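You operate a simulated robot arm through the tools that you are given. There is no shell and no other tool. Be economical: measure what you need, move in short steps, check, and stop when the job is done.

You are at the controls of a simulated two-armed robot. One attempt, no reset.

TASK
Put the blue ladle on the upper shelf under the cup machine. Open the bench drawer, put the green cup from the top of the bench in the inside of the bench drawer, then shut the drawer. Put the yellow cup on the upper shelf under the cup machine. Take the tofu tub with the latest date from the bare end of the bench and leave it on the upper shelf under the cup machine. Take the red brush on the bare end of the bench and put it away on the right drain board. Any order will do.

The check looks at the end state, three seconds after you hand in, the way a careful person would. Anything else that was tipped, shoved, dropped, spilled or broken makes it a failure.

THE ROBOT
Two 6-joint arms with two-finger parallel grippers on one trunk, on a base that drives. Base frame: it is fixed to the floor where the robot stands at the start and does not move with it; the origin is under the middle of the robot, x ahead of it, y to its left, z up; the surface under the hand at the start is at about z = 820. Readings come in mm, degrees, newtons and seconds.
The left shoulder is at the start at [60, 187, 1122], the right one opposite. With the tool pointing down near the work surface each hand reaches from about 240 to 620 mm from the robot's upright axis, wherever it stands, measured 20 degrees to its own side. Places, roughly: bench drawer [400, -300, 700]; blue ladle (7x6x18 cm) [500, -200, 900]; green cup (6x6x3 cm) [500, 200, 800]; inside of the bench drawer [500, -300, 600]; red brush (10x6x6 cm) [600, 1100, 800]; right drain board [500, -4900, 800]; tofu tub [500, 1000, 750]; upper shelf under the cup machine [-2500, -1100, 500]; yellow cup (6x6x3 cm) [400, 300, 800]. Payload 1.57 kg a hand.
Tool frame (each hand has its own): the origin (TCP) lies between the finger pads and is the grasp point; the fingertips stand 30 mm ahead of it; z points along the fingers, y is the line along which they close. Largest opening 110 mm; finger width 24, thickness 12; the body of the gripper, 48 by 112 mm, starts 78 mm behind the TCP.
Orientation is that of the tool frame in the base frame, as a unit quaternion [x, y, z, w]. With the fingers straight down and closing along the base's y, the tool's x points along the base's -x, its y along +y and its z along -z.

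THE INTERFACE
- The arms move only by the tool nudge_tool. It takes "left_increments", "right_increments" or both (then of equal length, played together; a hand with none holds still); each is a list of rows, each a list of 7 numbers: the turn, a rotation vector about the tool's x, y, z in units of 6 degrees (1.0 is 6 degrees), then the shift along the tool's x, y, z in units of 20 mm (1.0 is 20 mm), then the finger opening in mm, from 0 to 110. In form: [[rx, ry, rz, x, y, z, jaw], ...]. A call has 1 to 12 rows; each row shifts and turns the commanded pose from where the row before left it, along the tool's axes as they then stand. A call with a number of a shift or a turn outside -1 to 1 is refused whole. A row lasts 0.2 s, in which the tool goes at most 50 mm and 8.6 degrees; a call with a longer step from one row to the next is refused whole, and so is a gripper value outside its range. Where a pose cannot be reached the arm comes as near as it can. A force on the tool above 40 N (or 10 N above the force at the start of the call, whichever is more), or a blocked arm, ends the call early, and 0.2 s more pass. The fingers move at their own pace (about 153 mm/s each) and stop on an object; they squeeze with about 37 N. The grip force told is the motor's: it shows also when the fingers shut on nothing. Time passes only in rows, and 0.2 s behind the last, so rows that do not move let the fingers close. The reply holds the time, the measured pose of the TCP, the force on the tool along the base axes, the opening and the grip force, in the units named above and with some noise, with the torque about the TCP (base axes, N m) and any sound that the robot's microphone picked up.
- Cameras (640 x 400 px; columns grow to the right, rows downward): "scene" is now at [1.2, -3.9, 1645.7]; the picture's right is [-0.06, -1.00, 0.00], its down [-0.90, 0.05, -0.43] and it looks along [0.43, -0.02, -0.90] (base axes); focal length 262 px, centre (320, 200). "left" rides on the left gripper at [70, -16, -141] in its tool frame; the picture's right is [0.23, 0.97, 0.00], its down [-0.85, 0.20, -0.48] and it looks along [-0.47, 0.11, 0.88] (tool axes); focal length 222 px, centre (320, 200). "right" rides on the right gripper at [70, 16, -141] in its tool frame; the picture's right is [-0.23, 0.97, 0.00], its down [-0.86, -0.20, -0.48] and it looks along [-0.47, -0.11, 0.88] (tool axes); focal length 222 px, centre (320, 200). There is no depth. A picture from a camera that has moved, and an enlarged one, comes with that camera's place and axes in the base frame and with its lens.
- capture(camera): a new picture of that camera. The clock stands still meanwhile.
- slide_trunk(by): slides the trunk up (or, below 0, down) by that many mm; the arms and the scene camera ride with it, the base frame stays. It gives what a move gives, with no picture.
- base_move(legs): drives the robot by 1 to 6 legs, each [ahead, left, turn to the left] in mm, mm and degrees, along the robot's own axes; the way and the turn of a leg run together, so that a leg with both is an arc; at most 1500 mm and 180 degrees a leg. The arms and the cameras ride along, it lands a little off, and it stops where it bumps. It gives what a move gives.
- head_to(pan, tilt): turns the head with the scene camera to pan (to the left, within 86 degrees either way) and tilt (down, from -29 to 69), counted from straight ahead of the robot. It gives what a move gives.
- inspect(camera, box): a new picture of the part [left, top, right, bottom] of that camera's present view, enlarged. The clock stands still meanwhile.
- hand_in(): hands the job in; it is judged then, once.

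Go step by step. Nothing tells you exact positions but the pictures and the camera data: compare them with the known pose of the tool, close in by small moves and look again before you grip or let go. The budget is 186 turns and 154 pictures, counting those below and the enlarged ones. Unless the task says otherwise, let go and move clear before handing in, and close with one line.

The tools are called after ">>>" by a JSON object that holds its "fn" and its "kwargs". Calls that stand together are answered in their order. nudge_tool: Moves the arms, as the interface text tells. Its arguments: {"type":"object","properties":{"left_increments":{"type":"array","items":{"type":"array","items":{"type":"number"}}},"right_increments":{"type":"array","items":{"type":"array","items":{"type":"number"}}}},"required":[]} The other tools are called the same way: slide_trunk (by) slides the trunk up or down; base_move (legs) drives the base; head_to (pan, tilt) turns the head that bears the scene camera; capture (camera) takes a picture; inspect (camera, box) takes an enlarged picture of a part of a camera's view; hand_in () hands the job in.

At the start:

```text
time_s: 0.0
left_eef_pos: [410.0, 228.1, 1149.7]
left_orientation: [-0.001, 1.0, -0.001, 0.001]
left_wrist_force: [0.4, -0.2, -1.0]
left_ft_torque: [-0.02, 0.01, -0.03]
left_grip_width: 109.9
left_grip_force: 0.0
right_eef_pos: [458.3, -99.2, 1064.9]
right_orientation: [0.0, 1.0, 0.0, 0.0]
right_wrist_force: [1.0, 0.1, -0.8]
right_ft_torque: [-0.01, 0.0, -0.01]
right_grip_width: 110.1
right_grip_force: 0.0
trunk travel left (down, up): [-750.0, 240.0]
robot x, y, heading: [-2.4, -2.0, 0.1]
head pan, tilt: [-3.2, 64.4]
```

scene: 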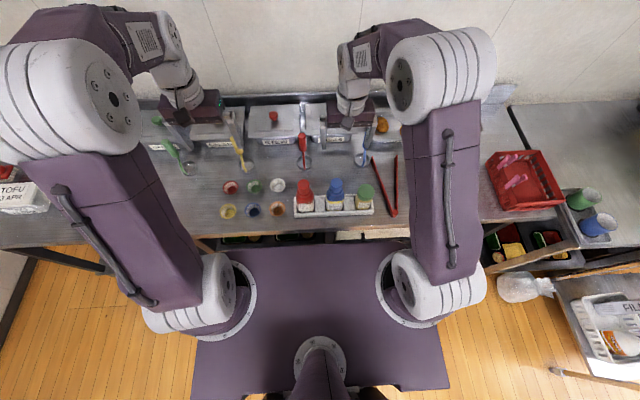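
right: 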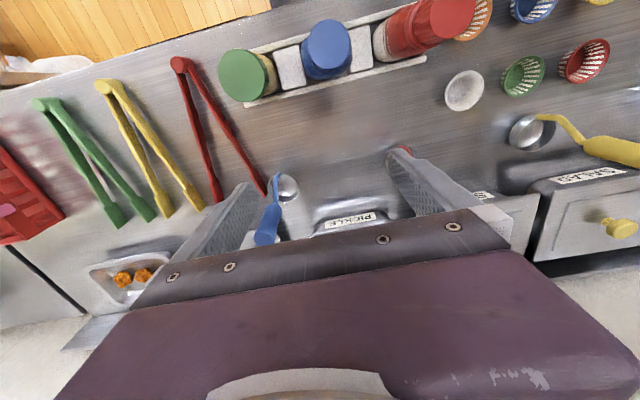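
left: 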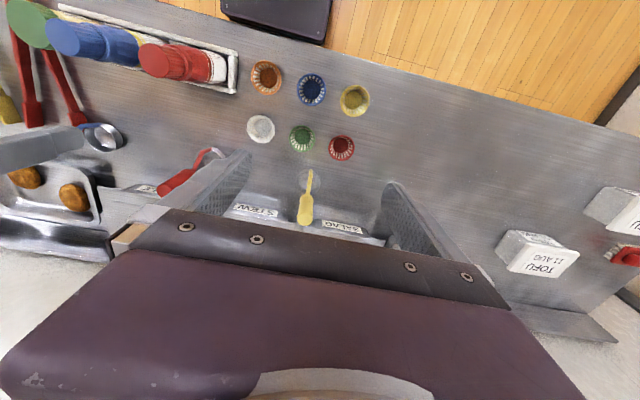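

I see a prep bench with ladles, small cups, bottles, tongs, and tofu tubs at the left end. I'll survey the surroundings first.

>>> {"fn": "inspect", "kwargs": {"camera": "scene", "box": [130, 80, 450, 280]}}

>>> {"fn": "head_to", "kwargs": {"pan": 60, "tilt": 35}}

```text
2.00 times, centred on (290, 180) of scene
camera zoom: at [1.2, -3.9, 1645.7], right [-0.06, -1.0, 0.0], down [-0.9, 0.05, -0.43], along [0.43, -0.02, -0.9], focal length 524 px, centre (380, 240)
```

zoom: 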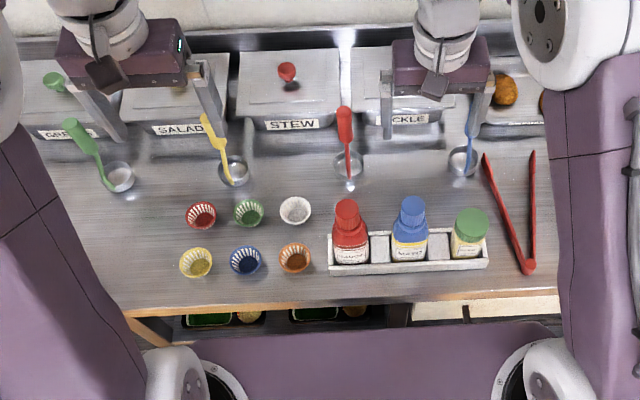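

```text
time_s: 1.3
left_eef_pos: [410.2, 227.3, 1150.6]
left_orientation: [-0.001, 1.0, -0.001, -0.001]
left_wrist_force: [-0.5, -0.5, 0.2]
left_ft_torque: [-0.04, 0.06, -0.03]
left_grip_width: 109.9
left_grip_force: 0.1
right_eef_pos: [457.5, -99.5, 1065.5]
right_orientation: [0.0, 1.0, 0.0, 0.001]
right_wrist_force: [-0.2, 0.1, -0.9]
right_ft_torque: [-0.04, 0.01, 0.0]
right_grip_width: 109.9
right_grip_force: 0.0
trunk travel left (down, up): [-750.0, 240.0]
robot x, y, heading: [2.8, -2.1, -0.2]
head pan, tilt: [60.0, 35.0]
```

>>> {"fn": "capture", "kwargs": {"camera": "scene"}}

>>> {"fn": "head_to", "kwargs": {"pan": -70, "tilt": 25}}

>>> {"fn": "capture", "kwargs": {"camera": "scene"}}

>>> {"fn": "head_to", "kwargs": {"pan": -40, "tilt": 62}}

>>> {"fn": "capture", "kwargs": {"camera": "scene"}}

```text
149 pictures are left
camera scene: at [-16.0, 75.7, 1684.9], right [0.87, -0.5, 0.0], down [-0.29, -0.5, -0.82], along [0.41, 0.71, -0.57], focal length 262 px, centre (320, 200)
```

scene: 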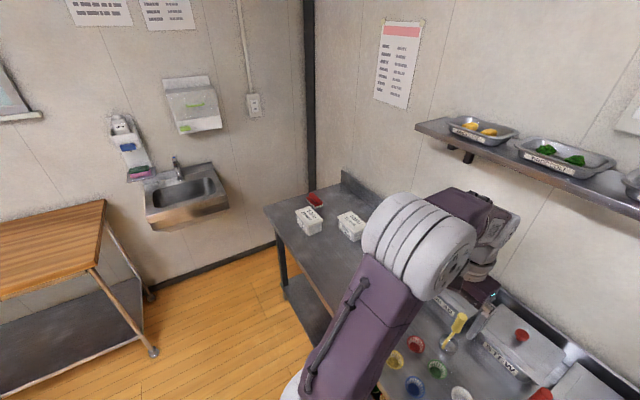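

```text
time_s: 3.5
left_eef_pos: [409.8, 228.3, 1149.9]
left_orientation: [0.0, 1.0, 0.0, -0.001]
left_wrist_force: [-0.5, -0.9, 0.1]
left_ft_torque: [0.0, 0.0, -0.03]
left_grip_width: 110.0
left_grip_force: 0.0
right_eef_pos: [456.7, -100.3, 1065.3]
right_orientation: [0.0, 1.0, 0.0, 0.0]
right_wrist_force: [0.7, -0.6, 0.3]
right_ft_torque: [0.01, -0.02, 0.01]
right_grip_width: 110.0
right_grip_force: 0.0
trunk travel left (down, up): [-750.0, 240.0]
robot x, y, heading: [-2.3, -3.6, -0.2]
head pan, tilt: [-70.0, 25.0]
```

```text
148 pictures are left
camera scene: at [-28.6, -87.0, 1700.7], right [-0.94, -0.34, 0.0], down [-0.14, 0.4, -0.91], along [0.31, -0.85, -0.42], focal length 262 px, centre (320, 200)
```

scene: 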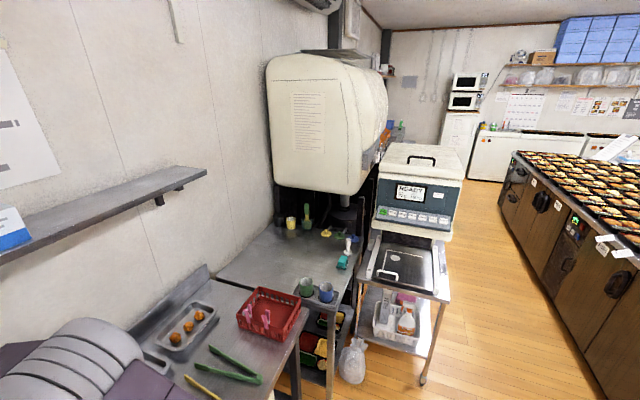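

```text
time_s: 4.5
left_eef_pos: [410.4, 229.9, 1149.6]
left_orientation: [0.0, 1.0, 0.0, 0.0]
left_wrist_force: [0.3, -0.8, 0.0]
left_ft_torque: [0.02, -0.02, 0.01]
left_grip_width: 109.6
left_grip_force: 0.1
right_eef_pos: [455.4, -100.5, 1065.1]
right_orientation: [0.0, 1.0, 0.0, -0.001]
right_wrist_force: [-0.1, -0.1, 0.4]
right_ft_torque: [0.0, 0.0, -0.01]
right_grip_width: 110.1
right_grip_force: 0.0
trunk travel left (down, up): [-750.0, 240.0]
robot x, y, heading: [-3.4, -0.3, -0.0]
head pan, tilt: [-40.0, 62.0]
```

```text
147 pictures are left
camera scene: at [-10.9, -42.0, 1648.4], right [-0.64, -0.77, 0.0], down [-0.68, 0.57, -0.47], along [0.36, -0.3, -0.88], focal length 262 px, centre (320, 200)
```

scene: 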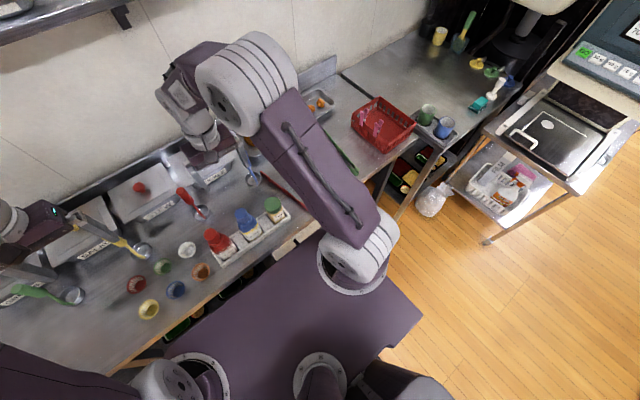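

The left end holds three tofu tubs and the brush; six small cups are in the middle. I'll back off to see the bench front with the drawer.

>>> {"fn": "base_move", "kwargs": {"legs": [[-450, 0, 0]]}}

>>> {"fn": "head_to", "kwargs": {"pan": -15, "tilt": 48}}

>>> {"fn": "capture", "kwargs": {"camera": "scene"}}

>>> {"fn": "head_to", "kwargs": {"pan": 86, "tilt": 25}}

>>> {"fn": "capture", "kwargs": {"camera": "scene"}}

>>> {"fn": "head_to", "kwargs": {"pan": -86, "tilt": 25}}

>>> {"fn": "capture", "kwargs": {"camera": "scene"}}

```text
time_s: 7.3
left_eef_pos: [-51.8, 229.4, 1149.2]
left_orientation: [0.001, 1.0, 0.0, 0.0]
left_wrist_force: [0.0, 0.3, -0.1]
left_ft_torque: [0.02, -0.02, -0.01]
left_grip_width: 110.1
left_grip_force: 0.1
right_eef_pos: [-4.6, -99.3, 1065.0]
right_orientation: [0.0, 1.0, 0.0, 0.0]
right_wrist_force: [0.4, -0.5, 0.0]
right_ft_torque: [0.0, 0.0, -0.01]
right_grip_width: 110.0
right_grip_force: 0.0
trunk travel left (down, up): [-750.0, 240.0]
robot x, y, heading: [-462.0, -2.8, 0.0]
head pan, tilt: [-40.0, 62.0]
```

```text
time_s: 8.2
left_eef_pos: [-51.9, 227.5, 1149.5]
left_orientation: [0.0, 1.0, 0.001, 0.0]
left_wrist_force: [0.2, -0.9, 0.1]
left_ft_torque: [-0.01, 0.05, -0.01]
left_grip_width: 110.1
left_grip_force: 0.0
right_eef_pos: [-6.7, -99.9, 1066.5]
right_orientation: [0.0, 1.0, 0.0, 0.0]
right_wrist_force: [-0.1, -0.2, 0.3]
right_ft_torque: [-0.01, -0.03, 0.01]
right_grip_width: 110.0
right_grip_force: 0.1
trunk travel left (down, up): [-750.0, 240.0]
robot x, y, heading: [-464.3, -3.3, -0.2]
head pan, tilt: [-15.0, 48.0]
```

```text
146 pictures are left
camera scene: at [-447.2, -21.0, 1665.9], right [-0.26, -0.97, 0.0], down [-0.72, 0.19, -0.67], along [0.65, -0.17, -0.74], focal length 262 px, centre (320, 200)
```

scene: 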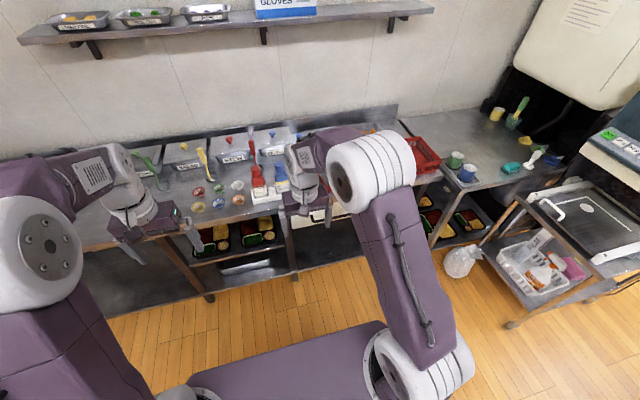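

```text
time_s: 9.9
left_eef_pos: [-53.0, 228.6, 1148.9]
left_orientation: [0.0, 1.0, 0.0, 0.0]
left_wrist_force: [-0.8, -1.3, -0.1]
left_ft_torque: [0.0, 0.01, 0.02]
left_grip_width: 109.9
left_grip_force: 0.0
right_eef_pos: [-5.7, -100.8, 1064.6]
right_orientation: [0.0, 1.0, 0.0, -0.001]
right_wrist_force: [0.2, 0.5, 0.2]
right_ft_torque: [-0.01, 0.0, 0.0]
right_grip_width: 109.9
right_grip_force: 0.2
trunk travel left (down, up): [-750.0, 240.0]
robot x, y, heading: [-460.9, 1.3, -0.1]
head pan, tilt: [85.9, 25.0]
```

```text
145 pictures are left
camera scene: at [-516.6, 91.4, 1700.7], right [1.0, -0.07, 0.0], down [-0.03, -0.42, -0.91], along [0.06, 0.9, -0.42], focal length 262 px, centre (320, 200)
```

scene: 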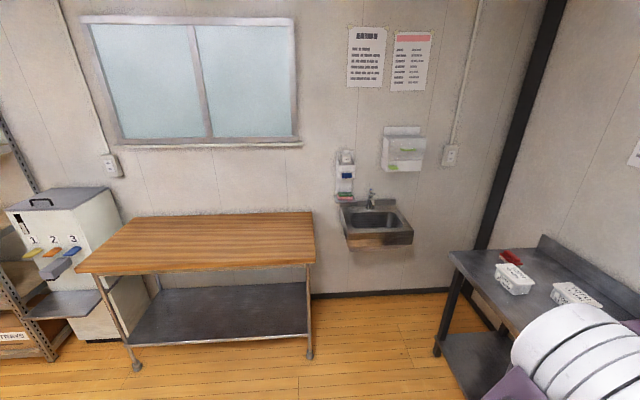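

```text
time_s: 12.5
left_eef_pos: [-52.9, 228.5, 1150.0]
left_orientation: [0.0, 1.0, 0.001, 0.0]
left_wrist_force: [0.2, 0.4, 0.3]
left_ft_torque: [-0.03, 0.01, 0.0]
left_grip_width: 110.1
left_grip_force: 0.1
right_eef_pos: [-5.4, -100.6, 1066.5]
right_orientation: [0.0, 1.0, 0.001, -0.001]
right_wrist_force: [0.7, 0.2, 1.5]
right_ft_torque: [-0.01, 0.0, 0.01]
right_grip_width: 110.1
right_grip_force: 0.2
trunk travel left (down, up): [-750.0, 240.0]
robot x, y, heading: [-462.5, -4.4, -0.1]
head pan, tilt: [-85.9, 25.0]
```

```text
144 pictures are left
camera scene: at [-516.6, -92.4, 1700.7], right [-1.0, -0.07, 0.0], down [-0.03, 0.42, -0.91], along [0.06, -0.9, -0.42], focal length 262 px, centre (320, 200)
```

scene: 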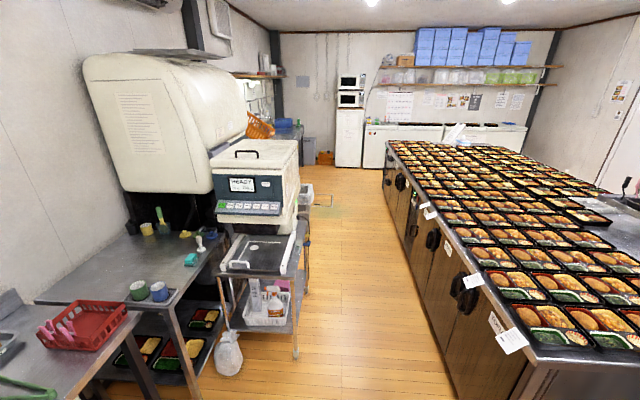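

The drawer is hidden by the right arm, so I'll shift left and look back at it, as well as at the tofu end.

>>> {"fn": "base_move", "kwargs": {"legs": [[0, 700, 0]]}}

>>> {"fn": "head_to", "kwargs": {"pan": -45, "tilt": 42}}

>>> {"fn": "capture", "kwargs": {"camera": "scene"}}

>>> {"fn": "head_to", "kwargs": {"pan": 10, "tilt": 45}}

>>> {"fn": "capture", "kwargs": {"camera": "scene"}}

```text
time_s: 16.4
left_eef_pos: [-51.7, 928.2, 1150.5]
left_orientation: [0.001, 1.0, 0.0, -0.001]
left_wrist_force: [0.1, 0.3, 0.4]
left_ft_torque: [0.0, 0.01, -0.01]
left_grip_width: 110.0
left_grip_force: 0.1
right_eef_pos: [-6.7, 598.7, 1066.0]
right_orientation: [0.002, 1.0, 0.0, 0.001]
right_wrist_force: [0.3, 0.3, 0.6]
right_ft_torque: [0.01, 0.02, 0.02]
right_grip_width: 110.1
right_grip_force: 0.0
trunk travel left (down, up): [-750.0, 240.0]
robot x, y, heading: [-462.8, 703.2, -0.3]
head pan, tilt: [-85.9, 25.0]
```

```text
time_s: 17.4
left_eef_pos: [-50.9, 928.6, 1149.8]
left_orientation: [0.0, 1.0, 0.0, 0.001]
left_wrist_force: [-1.2, 0.2, 0.2]
left_ft_torque: [-0.02, -0.03, -0.03]
left_grip_width: 109.9
left_grip_force: 0.0
right_eef_pos: [-5.2, 599.8, 1065.5]
right_orientation: [0.001, 1.0, 0.0, -0.001]
right_wrist_force: [0.0, -0.4, 0.6]
right_ft_torque: [0.01, -0.01, -0.04]
right_grip_width: 110.3
right_grip_force: 0.2
trunk travel left (down, up): [-750.0, 240.0]
robot x, y, heading: [-463.3, 701.3, -0.1]
head pan, tilt: [-45.0, 42.0]
```

```text
143 pictures are left
camera scene: at [-463.6, 640.4, 1674.4], right [-0.71, -0.7, 0.0], down [-0.47, 0.47, -0.74], along [0.52, -0.53, -0.67], focal length 262 px, centre (320, 200)
```

scene: 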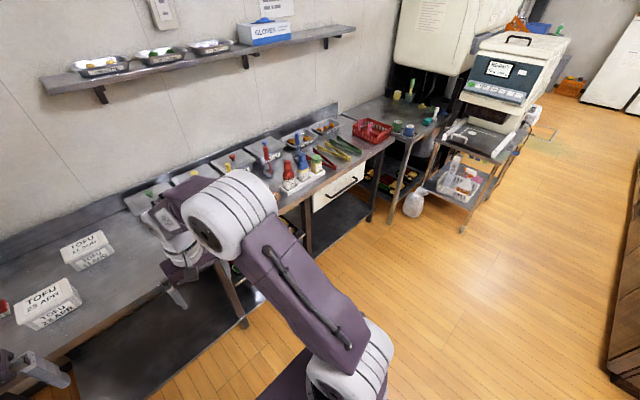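

```text
time_s: 18.7
left_eef_pos: [-51.5, 927.6, 1148.9]
left_orientation: [0.0, 1.0, 0.0, 0.0]
left_wrist_force: [-0.3, -0.4, 0.0]
left_ft_torque: [-0.03, -0.02, 0.0]
left_grip_width: 110.1
left_grip_force: 0.0
right_eef_pos: [-6.4, 599.4, 1066.2]
right_orientation: [0.0, 1.0, 0.001, 0.0]
right_wrist_force: [-0.3, -0.3, -0.1]
right_ft_torque: [0.0, 0.02, -0.02]
right_grip_width: 109.9
right_grip_force: 0.1
trunk travel left (down, up): [-750.0, 240.0]
robot x, y, heading: [-461.6, 697.6, -0.2]
head pan, tilt: [10.0, 45.0]
```

```text
142 pictures are left
camera scene: at [-442.3, 713.9, 1670.1], right [0.17, -0.99, 0.0], down [-0.7, -0.12, -0.71], along [0.7, 0.12, -0.71], focal length 262 px, centre (320, 200)
```

scene: 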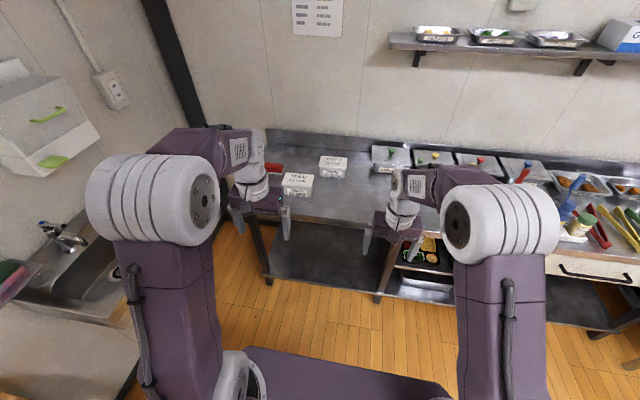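

Two tofu tubs seen; I'll read the dates and inspect the drawer front.

>>> {"fn": "inspect", "kwargs": {"camera": "scene", "box": [240, 130, 400, 230]}}

>>> {"fn": "head_to", "kwargs": {"pan": -45, "tilt": 42}}

>>> {"fn": "inspect", "kwargs": {"camera": "scene", "box": [0, 200, 160, 340]}}

>>> {"fn": "inspect", "kwargs": {"camera": "scene", "box": [260, 110, 420, 230]}}

```text
4.00 times, centred on (320, 180) of scene
camera zoom: at [-442.3, 713.9, 1670.1], right [0.17, -0.99, 0.0], down [-0.7, -0.12, -0.71], along [0.7, 0.12, -0.71], focal length 1047 px, centre (320, 280)
```

zoom: 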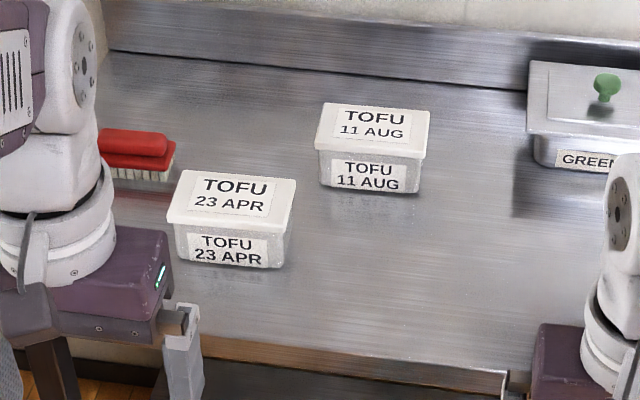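

```text
time_s: 19.9
left_eef_pos: [-52.2, 928.8, 1150.1]
left_orientation: [0.0, 1.0, 0.0, 0.001]
left_wrist_force: [0.1, -0.4, 0.0]
left_ft_torque: [0.03, 0.0, 0.03]
left_grip_width: 110.0
left_grip_force: 0.0
right_eef_pos: [-6.0, 598.7, 1065.8]
right_orientation: [0.001, 1.0, 0.001, 0.0]
right_wrist_force: [-0.2, 1.0, -0.4]
right_ft_torque: [-0.03, -0.01, -0.02]
right_grip_width: 110.4
right_grip_force: 0.0
trunk travel left (down, up): [-750.0, 240.0]
robot x, y, heading: [-459.8, 699.7, -0.0]
head pan, tilt: [-45.0, 42.0]
```

```text
2.86 times, centred on (80, 270) of scene
camera zoom: at [-463.4, 640.9, 1674.4], right [-0.71, -0.71, 0.0], down [-0.47, 0.47, -0.74], along [0.52, -0.53, -0.67], focal length 748 px, centre (1006, 0)
```

zoom: 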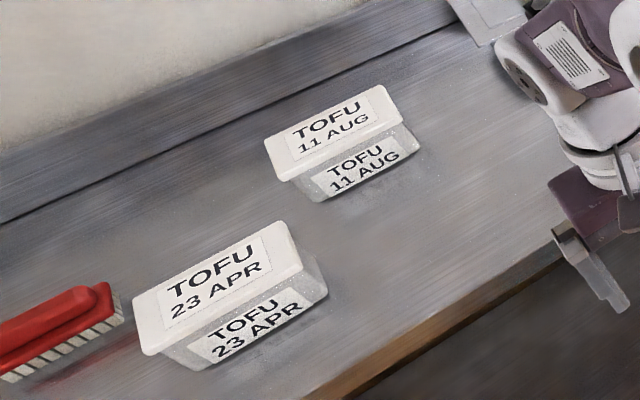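

```text
3.33 times, centred on (340, 170) of scene
camera zoom: at [-463.4, 640.9, 1674.4], right [-0.71, -0.71, 0.0], down [-0.47, 0.47, -0.74], along [0.52, -0.53, -0.67], focal length 873 px, centre (253, 300)
```

zoom: 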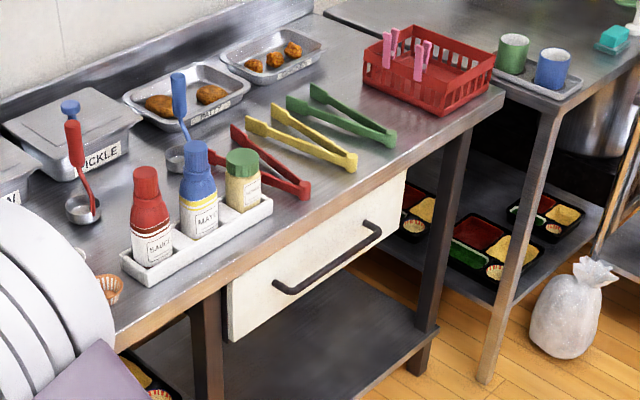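

The latest tub is 11 AUG at about (605, 830); the brush is near (550, 1110). I'll drive in front of that end so that the left hand can take the brush and the right hand the tub.

>>> {"fn": "base_move", "kwargs": {"legs": [[0, 230, 0], [460, 0, 0]]}}

>>> {"fn": "head_to", "kwargs": {"pan": 0, "tilt": 60}}

>>> {"fn": "capture", "kwargs": {"camera": "scene"}}

>>> {"fn": "capture", "kwargs": {"camera": "left"}}

>>> {"fn": "capture", "kwargs": {"camera": "right"}}

```text
time_s: 24.0
left_eef_pos: [397.7, 1153.6, 1150.4]
left_orientation: [0.001, 1.0, 0.0, 0.001]
left_wrist_force: [-0.4, 0.4, 0.8]
left_ft_torque: [-0.04, -0.04, -0.01]
left_grip_width: 109.9
left_grip_force: 0.1
right_eef_pos: [444.0, 824.6, 1065.9]
right_orientation: [0.002, 1.0, 0.0, 0.0]
right_wrist_force: [0.1, -0.2, 0.4]
right_ft_torque: [-0.02, 0.01, 0.02]
right_grip_width: 109.8
right_grip_force: 0.0
trunk travel left (down, up): [-750.0, 240.0]
robot x, y, heading: [-14.5, 927.1, -0.2]
head pan, tilt: [-45.0, 42.0]
```

```text
time_s: 25.1
left_eef_pos: [398.2, 1154.7, 1149.9]
left_orientation: [0.003, 1.0, 0.0, 0.001]
left_wrist_force: [-1.0, -0.5, 0.9]
left_ft_torque: [0.0, 0.0, 0.01]
left_grip_width: 109.9
left_grip_force: 0.1
right_eef_pos: [444.8, 825.8, 1065.4]
right_orientation: [0.002, 1.0, 0.0, 0.0]
right_wrist_force: [0.1, -0.4, 0.5]
right_ft_torque: [-0.05, 0.01, -0.01]
right_grip_width: 110.0
right_grip_force: 0.0
trunk travel left (down, up): [-750.0, 240.0]
robot x, y, heading: [-11.6, 926.5, -0.1]
head pan, tilt: [0.0, 60.0]
```

```text
138 pictures are left
camera scene: at [-6.8, 926.1, 1650.6], right [0.0, -1.0, 0.0], down [-0.87, 0.0, -0.5], along [0.5, 0.0, -0.87], focal length 262 px, centre (320, 200)
```

scene: 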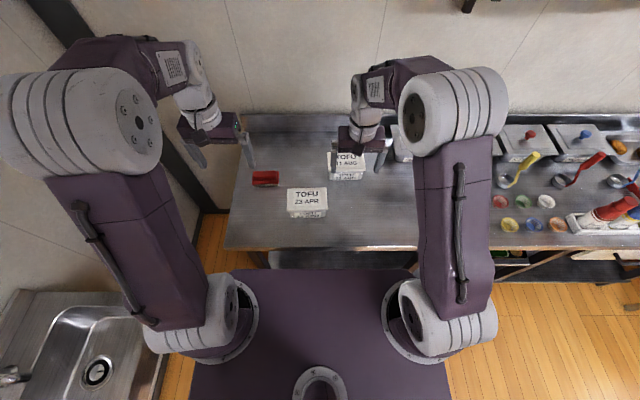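

```text
137 pictures are left
camera left: at [328.6, 1138.1, 1290.7], right [-0.22, 0.97, 0.0], down [0.86, 0.2, 0.48], along [0.47, 0.11, -0.88], focal length 222 px, centre (320, 200)
```

left: 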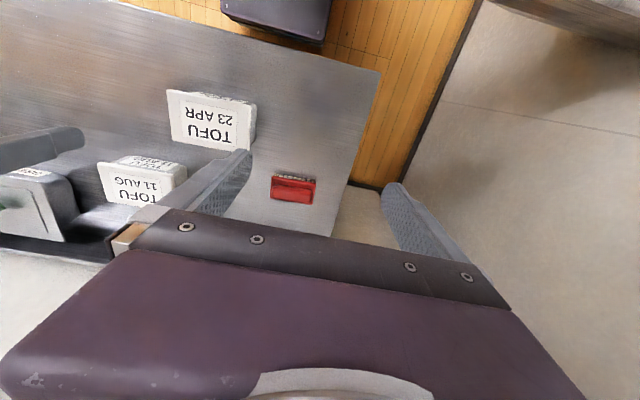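

```text
136 pictures are left
camera right: at [373.9, 841.5, 1207.5], right [0.23, 0.97, 0.0], down [0.85, -0.2, 0.48], along [0.47, -0.11, -0.88], focal length 222 px, centre (320, 200)
```

right: 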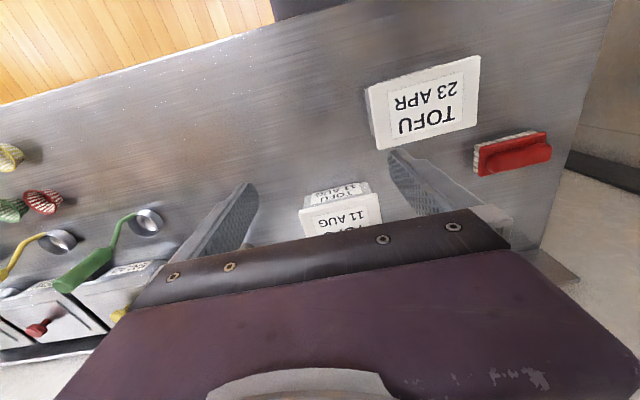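

I'll zoom on the tub and brush to get sizes and positions precisely.

>>> {"fn": "inspect", "kwargs": {"camera": "scene", "box": [230, 130, 390, 230]}}

>>> {"fn": "inspect", "kwargs": {"camera": "right", "box": [280, 50, 600, 250]}}

```text
4.00 times, centred on (310, 180) of scene
camera zoom: at [-6.8, 926.1, 1650.6], right [0.0, -1.0, 0.0], down [-0.87, 0.0, -0.5], along [0.5, 0.0, -0.87], focal length 1047 px, centre (360, 280)
```

zoom: 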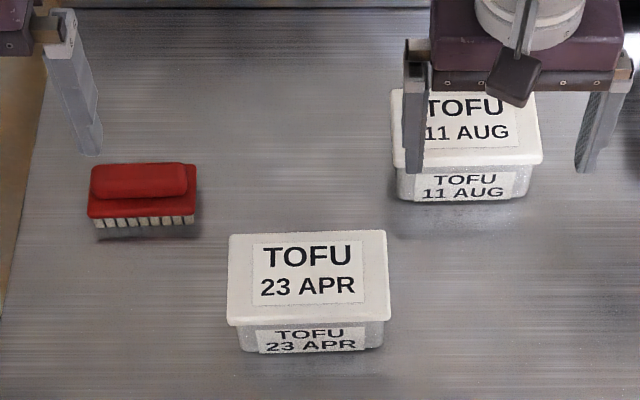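

```text
2.00 times, centred on (440, 150) of right
camera zoom: at [373.9, 841.5, 1207.5], right [0.23, 0.97, 0.0], down [0.85, -0.2, 0.48], along [0.47, -0.11, -0.88], focal length 444 px, centre (80, 300)
```

zoom: 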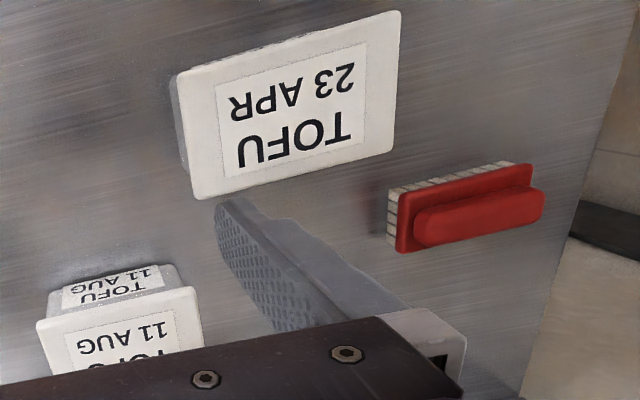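

The tub centre is about (598, 829), lid 91 mm deep in x; the brush about (554, 1130), long in y. Both need the fingers to close along x, so I turn both hands 90 degrees.

>>> {"fn": "nudge_tool", "kwargs": {"left_increments": [[0, 0, 1, 0, 0, 0, 110], [0, 0, 1, 0, 0, 0, 110], [0, 0, 1, 0, 0, 0, 110], [0, 0, 1, 0, 0, 0, 110], [0, 0, 1, 0, 0, 0, 110], [0, 0, 1, 0, 0, 0, 110], [0, 0, 1, 0, 0, 0, 110], [0, 0, 1, 0, 0, 0, 110], [0, 0, 1, 0, 0, 0, 110], [0, 0, 1, 0, 0, 0, 110], [0, 0, 1, 0, 0, 0, 110], [0, 0, 1, 0, 0, 0, 110]], "right_increments": [[0, 0, -1, 0, 0, 0, 110], [0, 0, -1, 0, 0, 0, 110], [0, 0, -1, 0, 0, 0, 110], [0, 0, -1, 0, 0, 0, 110], [0, 0, -1, 0, 0, 0, 110], [0, 0, -1, 0, 0, 0, 110], [0, 0, -1, 0, 0, 0, 110], [0, 0, -1, 0, 0, 0, 110], [0, 0, -1, 0, 0, 0, 110], [0, 0, -1, 0, 0, 0, 110], [0, 0, -1, 0, 0, 0, 110], [0, 0, -1, 0, 0, 0, 110]]}}

>>> {"fn": "nudge_tool", "kwargs": {"left_increments": [[0, 0, 1, 0, 0, 0, 110], [0, 0, 1, 0, 0, 0, 110], [0, 0, 1, 0, 0, 0, 110], [0, 0, 0, 0, 0, 0, 110]], "right_increments": [[0, 0, -1, 0, 0, 0, 110], [0, 0, -1, 0, 0, 0, 110], [0, 0, -1, 0, 0, 0, 110], [0, 0, 0, 0, 0, 0, 110]]}}

>>> {"fn": "base_move", "kwargs": {"legs": [[45, 0, 0]]}}

```text
time_s: 27.7
left_eef_pos: [398.7, 1154.6, 1149.9]
left_orientation: [0.59, 0.807, 0.0, 0.0]
left_wrist_force: [0.4, 0.7, -0.3]
left_ft_torque: [0.04, 0.0, -0.03]
left_grip_width: 110.1
left_grip_force: 0.0
right_eef_pos: [443.2, 824.8, 1065.8]
right_orientation: [-0.588, 0.809, 0.0, 0.0]
right_wrist_force: [0.0, -0.6, 0.4]
right_ft_torque: [-0.02, 0.0, -0.03]
right_grip_width: 110.2
right_grip_force: 0.1
trunk travel left (down, up): [-750.0, 240.0]
robot x, y, heading: [-18.5, 930.7, -0.1]
head pan, tilt: [0.0, 60.0]
```

```text
time_s: 28.7
left_eef_pos: [396.8, 1153.8, 1149.8]
left_orientation: [0.708, 0.706, 0.0, 0.0]
left_wrist_force: [0.3, 0.2, 0.5]
left_ft_torque: [0.0, 0.03, -0.05]
left_grip_width: 109.8
left_grip_force: 0.0
right_eef_pos: [444.5, 825.3, 1065.8]
right_orientation: [-0.707, 0.707, 0.0, 0.0]
right_wrist_force: [-0.5, -0.1, -0.2]
right_ft_torque: [-0.01, 0.0, 0.01]
right_grip_width: 110.1
right_grip_force: 0.1
trunk travel left (down, up): [-750.0, 240.0]
robot x, y, heading: [-15.9, 925.2, -0.3]
head pan, tilt: [0.0, 60.0]
```

```text
time_s: 29.6
left_eef_pos: [436.8, 1154.6, 1151.5]
left_orientation: [0.708, 0.706, 0.002, 0.001]
left_wrist_force: [-0.8, -0.3, 0.7]
left_ft_torque: [0.0, -0.08, 0.03]
left_grip_width: 110.0
left_grip_force: 0.2
right_eef_pos: [482.3, 825.8, 1069.1]
right_orientation: [-0.707, 0.707, -0.002, 0.001]
right_wrist_force: [-0.6, 0.4, 0.5]
right_ft_torque: [0.03, -0.05, 0.04]
right_grip_width: 110.0
right_grip_force: 0.0
trunk travel left (down, up): [-750.0, 240.0]
robot x, y, heading: [32.1, 921.8, -0.4]
head pan, tilt: [0.0, 60.0]
```

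Both hands turned and the base moved up without a bump. Next I carry each hand over its object and look.

>>> {"fn": "nudge_tool", "kwargs": {"left_increments": [[0, 0, 0, -0.156, 0.73, 1, 110], [0, 0, 0, -0.156, 0.73, 1, 110], [0, 0, 0, -0.156, 0.73, 1, 110], [0, 0, 0, -0.156, 0.73, 1, 110], [0, 0, 0, -0.156, 0.73, 1, 110], [0, 0, 0, -0.156, 0.73, 1, 110], [0, 0, 0, -0.156, 0.73, 1, 110], [0, 0, 0, -0.156, 0.73, 1, 110], [0, 0, 0, 0, 0, 0, 110]], "right_increments": [[0, 0, 0, -0.02, -0.724, 0.5, 110], [0, 0, 0, -0.02, -0.724, 0.5, 110], [0, 0, 0, -0.02, -0.724, 0.5, 110], [0, 0, 0, -0.02, -0.724, 0.5, 110], [0, 0, 0, -0.02, -0.724, 0.5, 110], [0, 0, 0, -0.02, -0.724, 0.5, 110], [0, 0, 0, -0.02, -0.724, 0.5, 110], [0, 0, 0, -0.02, -0.724, 0.5, 110], [0, 0, 0, 0, 0, 0, 110]]}}

>>> {"fn": "capture", "kwargs": {"camera": "left"}}

>>> {"fn": "capture", "kwargs": {"camera": "right"}}

>>> {"fn": "inspect", "kwargs": {"camera": "scene", "box": [230, 110, 390, 230]}}

```text
time_s: 31.6
left_eef_pos: [558.4, 1130.3, 989.0]
left_orientation: [0.708, 0.706, 0.0, 0.0]
left_wrist_force: [0.1, 0.0, 0.9]
left_ft_torque: [0.01, 0.0, 0.01]
left_grip_width: 109.9
left_grip_force: 0.1
right_eef_pos: [603.6, 829.1, 984.9]
right_orientation: [-0.706, 0.708, 0.001, 0.0]
right_wrist_force: [0.4, -0.3, -0.2]
right_ft_torque: [0.02, 0.02, 0.05]
right_grip_width: 110.0
right_grip_force: 0.0
trunk travel left (down, up): [-750.0, 240.0]
robot x, y, heading: [33.8, 928.8, -0.1]
head pan, tilt: [0.0, 60.0]
```

```text
133 pictures are left
camera left: at [543.5, 1200.3, 1129.9], right [0.97, 0.22, 0.0], down [0.2, -0.86, 0.48], along [0.11, -0.47, -0.88], focal length 222 px, centre (320, 200)
```

left: 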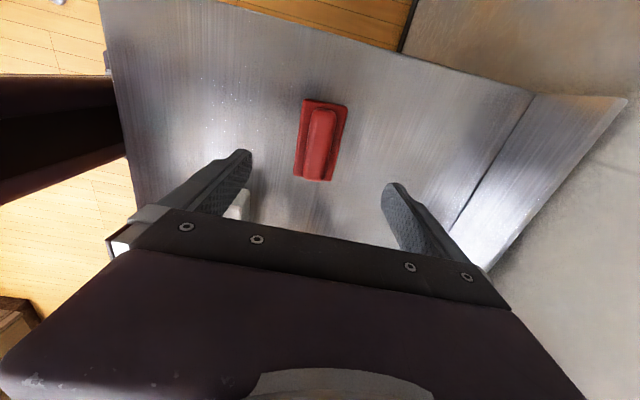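

```text
132 pictures are left
camera right: at [587.7, 758.7, 1126.5], right [-0.97, 0.23, 0.0], down [0.2, 0.85, 0.48], along [0.11, 0.47, -0.88], focal length 222 px, centre (320, 200)
```

right: 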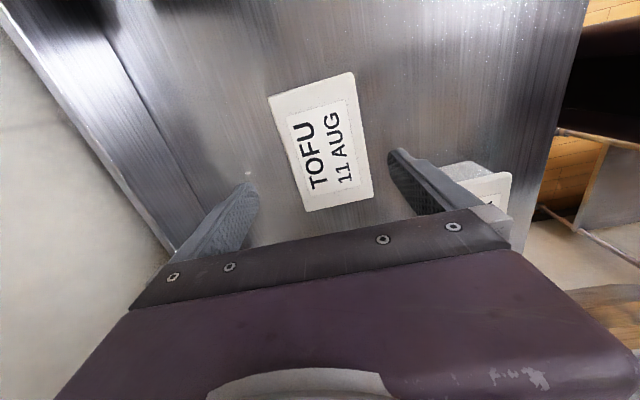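

```text
3.33 times, centred on (310, 170) of scene
camera zoom: at [36.7, 926.2, 1650.6], right [0.0, -1.0, 0.0], down [-0.87, 0.0, -0.5], along [0.5, 0.0, -0.87], focal length 873 px, centre (353, 300)
```

zoom: 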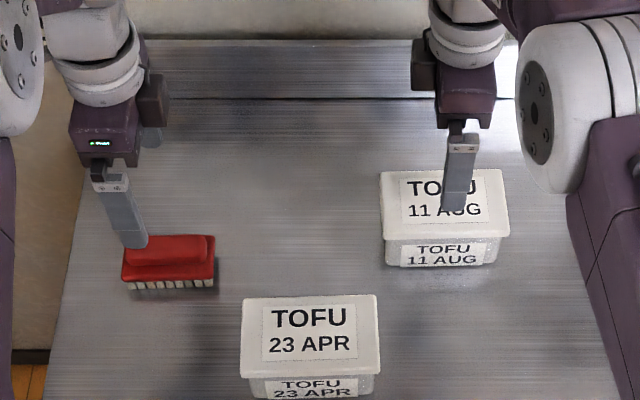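

Both hands are over their objects (tub at about x 598, brush at about (558, 1138)). I make small corrections and go down.

>>> {"fn": "nudge_tool", "kwargs": {"left_increments": [[0, 0, 0, 0.4, 0, 0.2, 110], [0, 0, 0, 0, 0, 0.95, 110], [0, 0, 0, 0, 0, 0.95, 110], [0, 0, 0, 0, 0, 0.95, 110], [0, 0, 0, 0, 0, 0.95, 110], [0, 0, 0, 0, 0, 0.95, 110], [0, 0, 0, 0, 0, 0.95, 110], [0, 0, 0, 0, 0, 0.75, 110], [0, 0, 0, 0, 0, 0, 110]], "right_increments": [[0, 0, 0, 0.2, 0.27, 0.2, 110], [0, 0, 0, 0, 0, 0.8, 110], [0, 0, 0, 0, 0, 0.8, 110], [0, 0, 0, 0, 0, 0.8, 110], [0, 0, 0, 0, 0, 0.8, 110], [0, 0, 0, 0, 0, 0.8, 110], [0, 0, 0, 0, 0, 0.8, 110], [0, 0, 0, 0, 0, 0.8, 110], [0, 0, 0, 0, 0, 0, 110]]}}

>>> {"fn": "capture", "kwargs": {"camera": "left"}}

>>> {"fn": "capture", "kwargs": {"camera": "right"}}

```text
time_s: 33.6
left_eef_pos: [559.7, 1136.2, 857.8]
left_orientation: [0.708, 0.706, 0.001, 0.001]
left_wrist_force: [0.2, 0.6, 0.4]
left_ft_torque: [0.0, -0.01, 0.01]
left_grip_width: 109.8
left_grip_force: 0.0
right_eef_pos: [596.9, 823.8, 867.5]
right_orientation: [-0.707, 0.707, 0.001, -0.001]
right_wrist_force: [0.2, -0.1, 1.2]
right_ft_torque: [0.02, -0.01, -0.03]
right_grip_width: 109.9
right_grip_force: 0.1
trunk travel left (down, up): [-750.0, 240.0]
robot x, y, heading: [32.0, 928.3, -0.2]
head pan, tilt: [0.0, 60.0]
```

```text
130 pictures are left
camera left: at [544.0, 1205.5, 998.6], right [0.97, 0.22, 0.0], down [0.2, -0.86, 0.48], along [0.11, -0.47, -0.88], focal length 222 px, centre (320, 200)
```

left: 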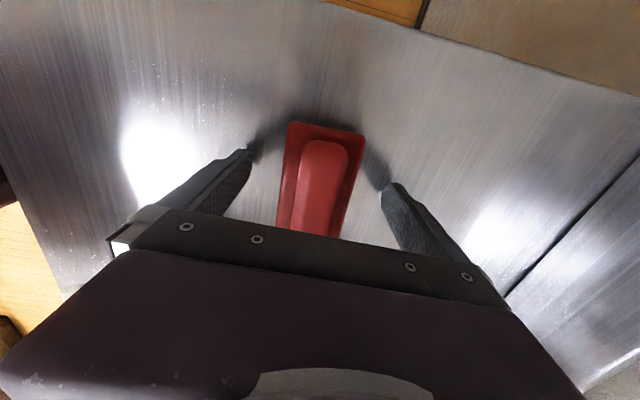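

```text
129 pictures are left
camera right: at [581.6, 754.4, 1009.8], right [-0.97, 0.23, 0.0], down [0.2, 0.85, 0.48], along [0.11, 0.47, -0.88], focal length 222 px, centre (320, 200)
```

right: 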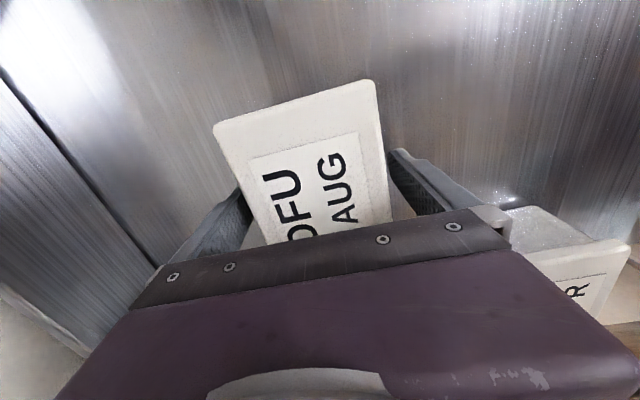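

Both objects are between the fingers; I close both grippers.

>>> {"fn": "nudge_tool", "kwargs": {"left_increments": [[0, 0, 0, 0, 0, 0, 45], [0, 0, 0, 0, 0, 0, 45], [0, 0, 0, 0, 0, 0, 40], [0, 0, 0, 0, 0, 0, 40]], "right_increments": [[0, 0, 0, 0, 0, 0, 80], [0, 0, 0, 0, 0, 0, 80], [0, 0, 0, 0, 0, 0, 75], [0, 0, 0, 0, 0, 0, 75]]}}

```text
time_s: 34.6
left_eef_pos: [560.4, 1135.8, 858.1]
left_orientation: [0.708, 0.706, 0.0, -0.001]
left_wrist_force: [-1.0, 0.1, 1.5]
left_ft_torque: [-0.08, 0.03, -0.02]
left_grip_width: 55.3
left_grip_force: 36.7
right_eef_pos: [597.7, 823.8, 868.0]
right_orientation: [-0.706, 0.708, 0.0, -0.001]
right_wrist_force: [0.4, 0.8, -0.4]
right_ft_torque: [-0.02, -0.02, 0.0]
right_grip_width: 85.2
right_grip_force: 36.9
trunk travel left (down, up): [-750.0, 240.0]
robot x, y, heading: [33.3, 928.2, -0.3]
head pan, tilt: [0.0, 60.0]
```

Both are gripped (brush 55 mm, tub 85 mm). I lift them together.

>>> {"fn": "nudge_tool", "kwargs": {"left_increments": [[0, 0, 0, 0, 0, -0.5, 40], [0, 0, 0, 0, 0, -1, 40], [0, 0, 0, 0, 0, -1, 40], [0, 0, 0, 0, 0, -1, 40], [0, 0, 0, 0, -0.7, -1, 40], [0, 0, 0, 0, -0.7, -1, 40], [0, 0, 0, 0, -0.7, -1, 40], [0, 0, 0, 0, -0.7, -1, 40], [0, 0, 0, 0, -0.7, -1, 40], [0, 0, 0, 0, -0.7, -1, 40], [0, 0, 0, 0, 0, -1, 40]], "right_increments": [[0, 0, 0, 0, 0, -0.5, 75], [0, 0, 0, 0, 0, -1, 75], [0, 0, 0, 0, 0, -1, 75], [0, 0, 0, 0, 0, -1, 75], [0, 0, 0, 0, 0.7, -1, 75], [0, 0, 0, 0, 0.7, -1, 75], [0, 0, 0, 0, 0.7, -1, 75], [0, 0, 0, 0, 0.7, -1, 75], [0, 0, 0, 0, 0.7, -1, 75], [0, 0, 0, 0, 0.7, -1, 75], [0, 0, 0, 0, 0, -1, 75]]}}

>>> {"fn": "capture", "kwargs": {"camera": "scene"}}

```text
time_s: 37.0
left_eef_pos: [473.7, 1138.6, 1065.3]
left_orientation: [0.708, 0.706, 0.0, 0.0]
left_wrist_force: [0.6, 0.0, -1.2]
left_ft_torque: [0.01, 0.0, 0.0]
left_grip_width: 55.2
left_grip_force: 36.7
right_eef_pos: [514.3, 823.4, 1081.0]
right_orientation: [-0.707, 0.707, 0.0, -0.001]
right_wrist_force: [-0.5, 0.1, -3.4]
right_ft_torque: [0.0, -0.02, 0.0]
right_grip_width: 84.9
right_grip_force: 36.9
trunk travel left (down, up): [-750.0, 240.0]
robot x, y, heading: [30.0, 925.8, -0.4]
head pan, tilt: [0.0, 60.0]
```

```text
128 pictures are left
camera scene: at [37.6, 926.0, 1650.5], right [0.0, -1.0, 0.0], down [-0.87, 0.0, -0.5], along [0.5, 0.0, -0.87], focal length 262 px, centre (320, 200)
```

scene: 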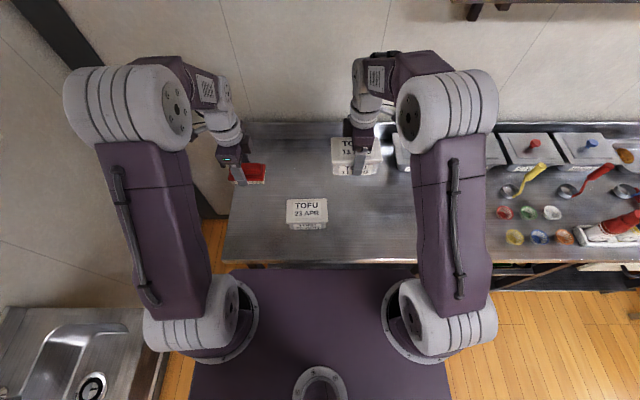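

Both are held. I back away to open floor and look toward the cup machine.

>>> {"fn": "base_move", "kwargs": {"legs": [[-630, 0, 0], [0, -700, 0], [0, 0, 90]]}}

>>> {"fn": "head_to", "kwargs": {"pan": 70, "tilt": 25}}

>>> {"fn": "capture", "kwargs": {"camera": "scene"}}

>>> {"fn": "head_to", "kwargs": {"pan": 0, "tilt": 25}}

>>> {"fn": "capture", "kwargs": {"camera": "scene"}}

```text
time_s: 47.8
left_eef_pos: [-813.9, 669.3, 1066.4]
left_orientation: [-0.003, 1.0, 0.0, 0.0]
left_wrist_force: [-0.3, -0.4, -0.9]
left_ft_torque: [0.04, 0.02, -0.02]
left_grip_width: 55.0
left_grip_force: 36.7
right_eef_pos: [-498.7, 712.0, 1080.9]
right_orientation: [1.0, 0.003, 0.0, 0.0]
right_wrist_force: [-0.3, -0.3, -3.8]
right_ft_torque: [0.0, -0.01, 0.0]
right_grip_width: 84.4
right_grip_force: 36.3
trunk travel left (down, up): [-750.0, 240.0]
robot x, y, heading: [-598.9, 221.8, 90.6]
head pan, tilt: [0.0, 60.0]
```

```text
time_s: 49.2
left_eef_pos: [-814.7, 669.6, 1065.6]
left_orientation: [-0.003, 1.0, 0.0, 0.0]
left_wrist_force: [0.3, -1.1, -1.1]
left_ft_torque: [-0.03, 0.02, -0.03]
left_grip_width: 55.0
left_grip_force: 37.1
right_eef_pos: [-498.6, 711.6, 1079.7]
right_orientation: [1.0, 0.003, 0.0, 0.0]
right_wrist_force: [-0.5, 0.1, -2.8]
right_ft_torque: [0.02, -0.02, -0.01]
right_grip_width: 84.8
right_grip_force: 37.3
trunk travel left (down, up): [-750.0, 240.0]
robot x, y, heading: [-601.7, 230.8, 90.2]
head pan, tilt: [70.0, 25.0]
```

```text
127 pictures are left
camera scene: at [-686.2, 198.9, 1700.6], right [0.34, 0.94, 0.0], down [0.4, -0.14, -0.91], along [-0.85, 0.31, -0.42], focal length 262 px, centre (320, 200)
```

scene: 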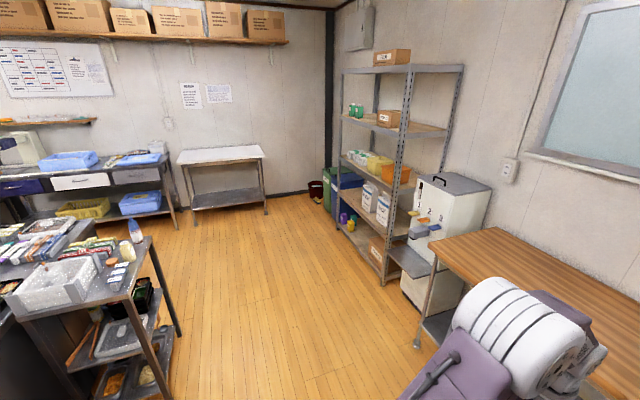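

```text
time_s: 50.6
left_eef_pos: [-814.1, 668.8, 1067.1]
left_orientation: [-0.002, 1.0, 0.0, 0.0]
left_wrist_force: [0.4, -0.3, -0.8]
left_ft_torque: [-0.03, 0.03, 0.01]
left_grip_width: 55.0
left_grip_force: 37.2
right_eef_pos: [-499.9, 711.1, 1080.7]
right_orientation: [1.0, 0.002, -0.001, 0.001]
right_wrist_force: [-0.2, 0.0, -2.5]
right_ft_torque: [-0.01, 0.02, -0.02]
right_grip_width: 84.6
right_grip_force: 36.8
trunk travel left (down, up): [-750.0, 240.0]
robot x, y, heading: [-598.5, 223.0, 90.4]
head pan, tilt: [0.0, 25.0]
```

```text
126 pictures are left
camera scene: at [-600.0, 259.8, 1700.6], right [1.0, 0.01, 0.0], down [0.0, -0.42, -0.91], along [0.0, 0.91, -0.42], focal length 262 px, centre (320, 200)
```

scene: 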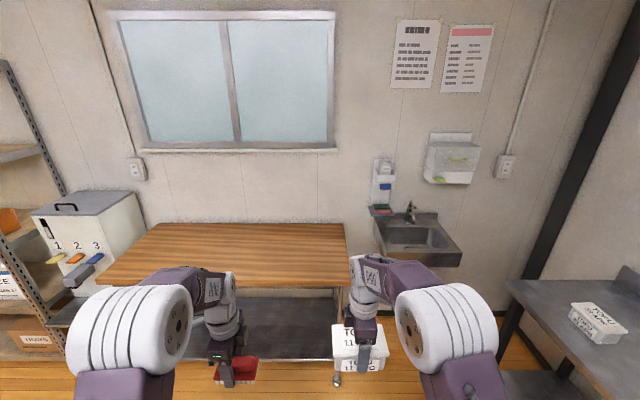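

The cup machine isn't visible yet; I turn further left and look.

>>> {"fn": "base_move", "kwargs": {"legs": [[0, 0, 90]]}}

>>> {"fn": "head_to", "kwargs": {"pan": 30, "tilt": 25}}

>>> {"fn": "capture", "kwargs": {"camera": "scene"}}

```text
time_s: 54.8
left_eef_pos: [-1039.6, 9.9, 1066.9]
left_orientation: [0.71, -0.704, 0.0, 0.0]
left_wrist_force: [-0.4, 0.7, -0.1]
left_ft_torque: [0.02, 0.01, -0.01]
left_grip_width: 54.8
left_grip_force: 37.2
right_eef_pos: [-1083.6, 325.0, 1079.6]
right_orientation: [0.703, 0.711, 0.0, 0.0]
right_wrist_force: [0.1, 0.5, -3.0]
right_ft_torque: [0.02, 0.01, -0.04]
right_grip_width: 84.7
right_grip_force: 36.5
trunk travel left (down, up): [-750.0, 240.0]
robot x, y, heading: [-600.6, 222.8, -179.4]
head pan, tilt: [0.0, 25.0]
```

```text
time_s: 55.8
left_eef_pos: [-1040.7, 9.6, 1065.3]
left_orientation: [0.711, -0.703, 0.0, 0.0]
left_wrist_force: [0.0, -0.2, -0.4]
left_ft_torque: [0.0, 0.01, -0.01]
left_grip_width: 55.1
left_grip_force: 36.9
right_eef_pos: [-1083.9, 325.2, 1079.5]
right_orientation: [0.703, 0.711, 0.001, 0.0]
right_wrist_force: [-0.3, 0.1, -3.4]
right_ft_torque: [0.04, 0.0, 0.01]
right_grip_width: 84.8
right_grip_force: 36.7
trunk travel left (down, up): [-750.0, 240.0]
robot x, y, heading: [-597.9, 225.6, -179.5]
head pan, tilt: [30.0, 25.0]
```

```text
125 pictures are left
camera scene: at [-620.0, 180.8, 1700.7], right [-0.51, 0.86, 0.0], down [0.36, 0.21, -0.91], along [-0.78, -0.46, -0.42], focal length 262 px, centre (320, 200)
```

scene: 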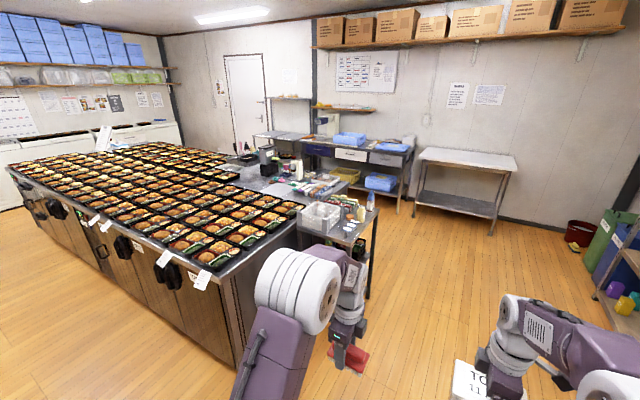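

The target seems to be beyond the cart at the counter's end. I drive around toward it.

>>> {"fn": "base_move", "kwargs": {"legs": [[0, -250, 0], [1400, 0, 0]]}}

>>> {"fn": "head_to", "kwargs": {"pan": 75, "tilt": 35}}

>>> {"fn": "capture", "kwargs": {"camera": "scene"}}

```text
time_s: 64.2
left_eef_pos: [-2438.5, 261.7, 1066.8]
left_orientation: [-0.707, 0.708, 0.0, 0.0]
left_wrist_force: [-0.4, 0.4, -0.5]
left_ft_torque: [0.02, -0.02, -0.01]
left_grip_width: 55.1
left_grip_force: 37.7
right_eef_pos: [-2478.8, 576.6, 1080.4]
right_orientation: [0.707, 0.708, 0.0, 0.0]
right_wrist_force: [-0.5, -0.9, -2.5]
right_ft_torque: [-0.01, -0.01, 0.03]
right_grip_width: 84.3
right_grip_force: 37.3
trunk travel left (down, up): [-750.0, 240.0]
robot x, y, heading: [-1998.0, 472.4, -179.9]
head pan, tilt: [30.0, 25.0]
```

```text
time_s: 65.3
left_eef_pos: [-2438.5, 259.9, 1066.7]
left_orientation: [0.707, -0.707, 0.0, 0.0]
left_wrist_force: [0.1, -0.6, -1.2]
left_ft_torque: [-0.04, 0.03, 0.0]
left_grip_width: 55.2
left_grip_force: 36.9
right_eef_pos: [-2480.0, 576.7, 1079.8]
right_orientation: [0.706, 0.708, 0.001, 0.001]
right_wrist_force: [-0.2, -0.2, -3.1]
right_ft_torque: [-0.02, 0.01, 0.05]
right_grip_width: 84.8
right_grip_force: 37.3
trunk travel left (down, up): [-750.0, 240.0]
robot x, y, heading: [-1994.7, 471.5, -179.6]
head pan, tilt: [75.0, 35.0]
```

```text
124 pictures are left
camera scene: at [-1959.8, 388.6, 1684.9], right [-0.97, 0.26, 0.0], down [0.15, 0.55, -0.82], along [-0.21, -0.79, -0.57], focal length 262 px, centre (320, 200)
```

scene: 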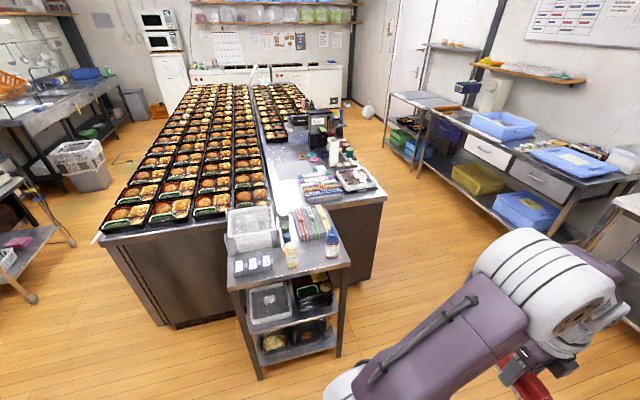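

The cup machine seems to stand on the counter section at about (-2550, -1100), with shelves facing the far aisle. I drive on and look into that aisle.

>>> {"fn": "base_move", "kwargs": {"legs": [[1050, 0, 0]]}}

>>> {"fn": "head_to", "kwargs": {"pan": 86, "tilt": 30}}

>>> {"fn": "capture", "kwargs": {"camera": "scene"}}

```text
time_s: 70.6
left_eef_pos: [-3474.1, 274.3, 1065.5]
left_orientation: [-0.702, 0.712, 0.0, 0.0]
left_wrist_force: [0.0, 0.7, -0.6]
left_ft_torque: [0.02, -0.02, -0.01]
left_grip_width: 54.9
left_grip_force: 36.6
right_eef_pos: [-3511.1, 588.6, 1079.8]
right_orientation: [0.712, 0.702, -0.001, 0.0]
right_wrist_force: [0.6, 0.1, -3.2]
right_ft_torque: [0.0, 0.01, 0.0]
right_grip_width: 84.5
right_grip_force: 37.1
trunk travel left (down, up): [-750.0, 240.0]
robot x, y, heading: [-3033.9, 482.3, 179.4]
head pan, tilt: [75.0, 35.0]
```

```text
time_s: 71.4
left_eef_pos: [-3475.8, 273.5, 1065.4]
left_orientation: [-0.702, 0.712, 0.0, 0.0]
left_wrist_force: [0.2, 0.3, -0.7]
left_ft_torque: [0.01, -0.01, 0.01]
left_grip_width: 55.0
left_grip_force: 37.3
right_eef_pos: [-3510.8, 589.8, 1080.2]
right_orientation: [0.712, 0.702, 0.0, 0.001]
right_wrist_force: [0.4, 0.1, -2.8]
right_ft_torque: [0.0, -0.02, 0.01]
right_grip_width: 84.8
right_grip_force: 36.9
trunk travel left (down, up): [-750.0, 240.0]
robot x, y, heading: [-3029.6, 479.7, 179.3]
head pan, tilt: [85.9, 30.0]
```

```text
123 pictures are left
camera scene: at [-2978.4, 389.5, 1692.7], right [-1.0, 0.08, 0.0], down [0.04, 0.5, -0.87], along [-0.07, -0.86, -0.5], focal length 262 px, centre (320, 200)
```

scene: 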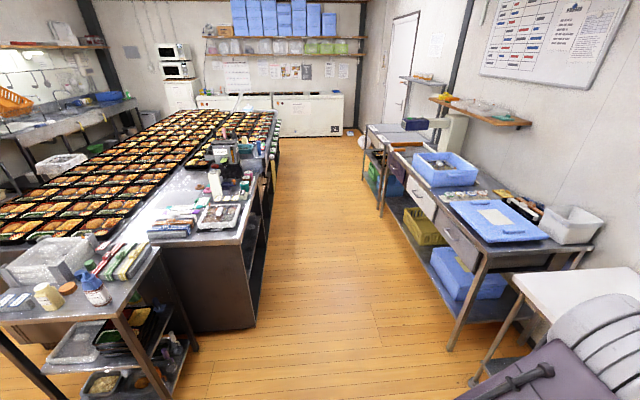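

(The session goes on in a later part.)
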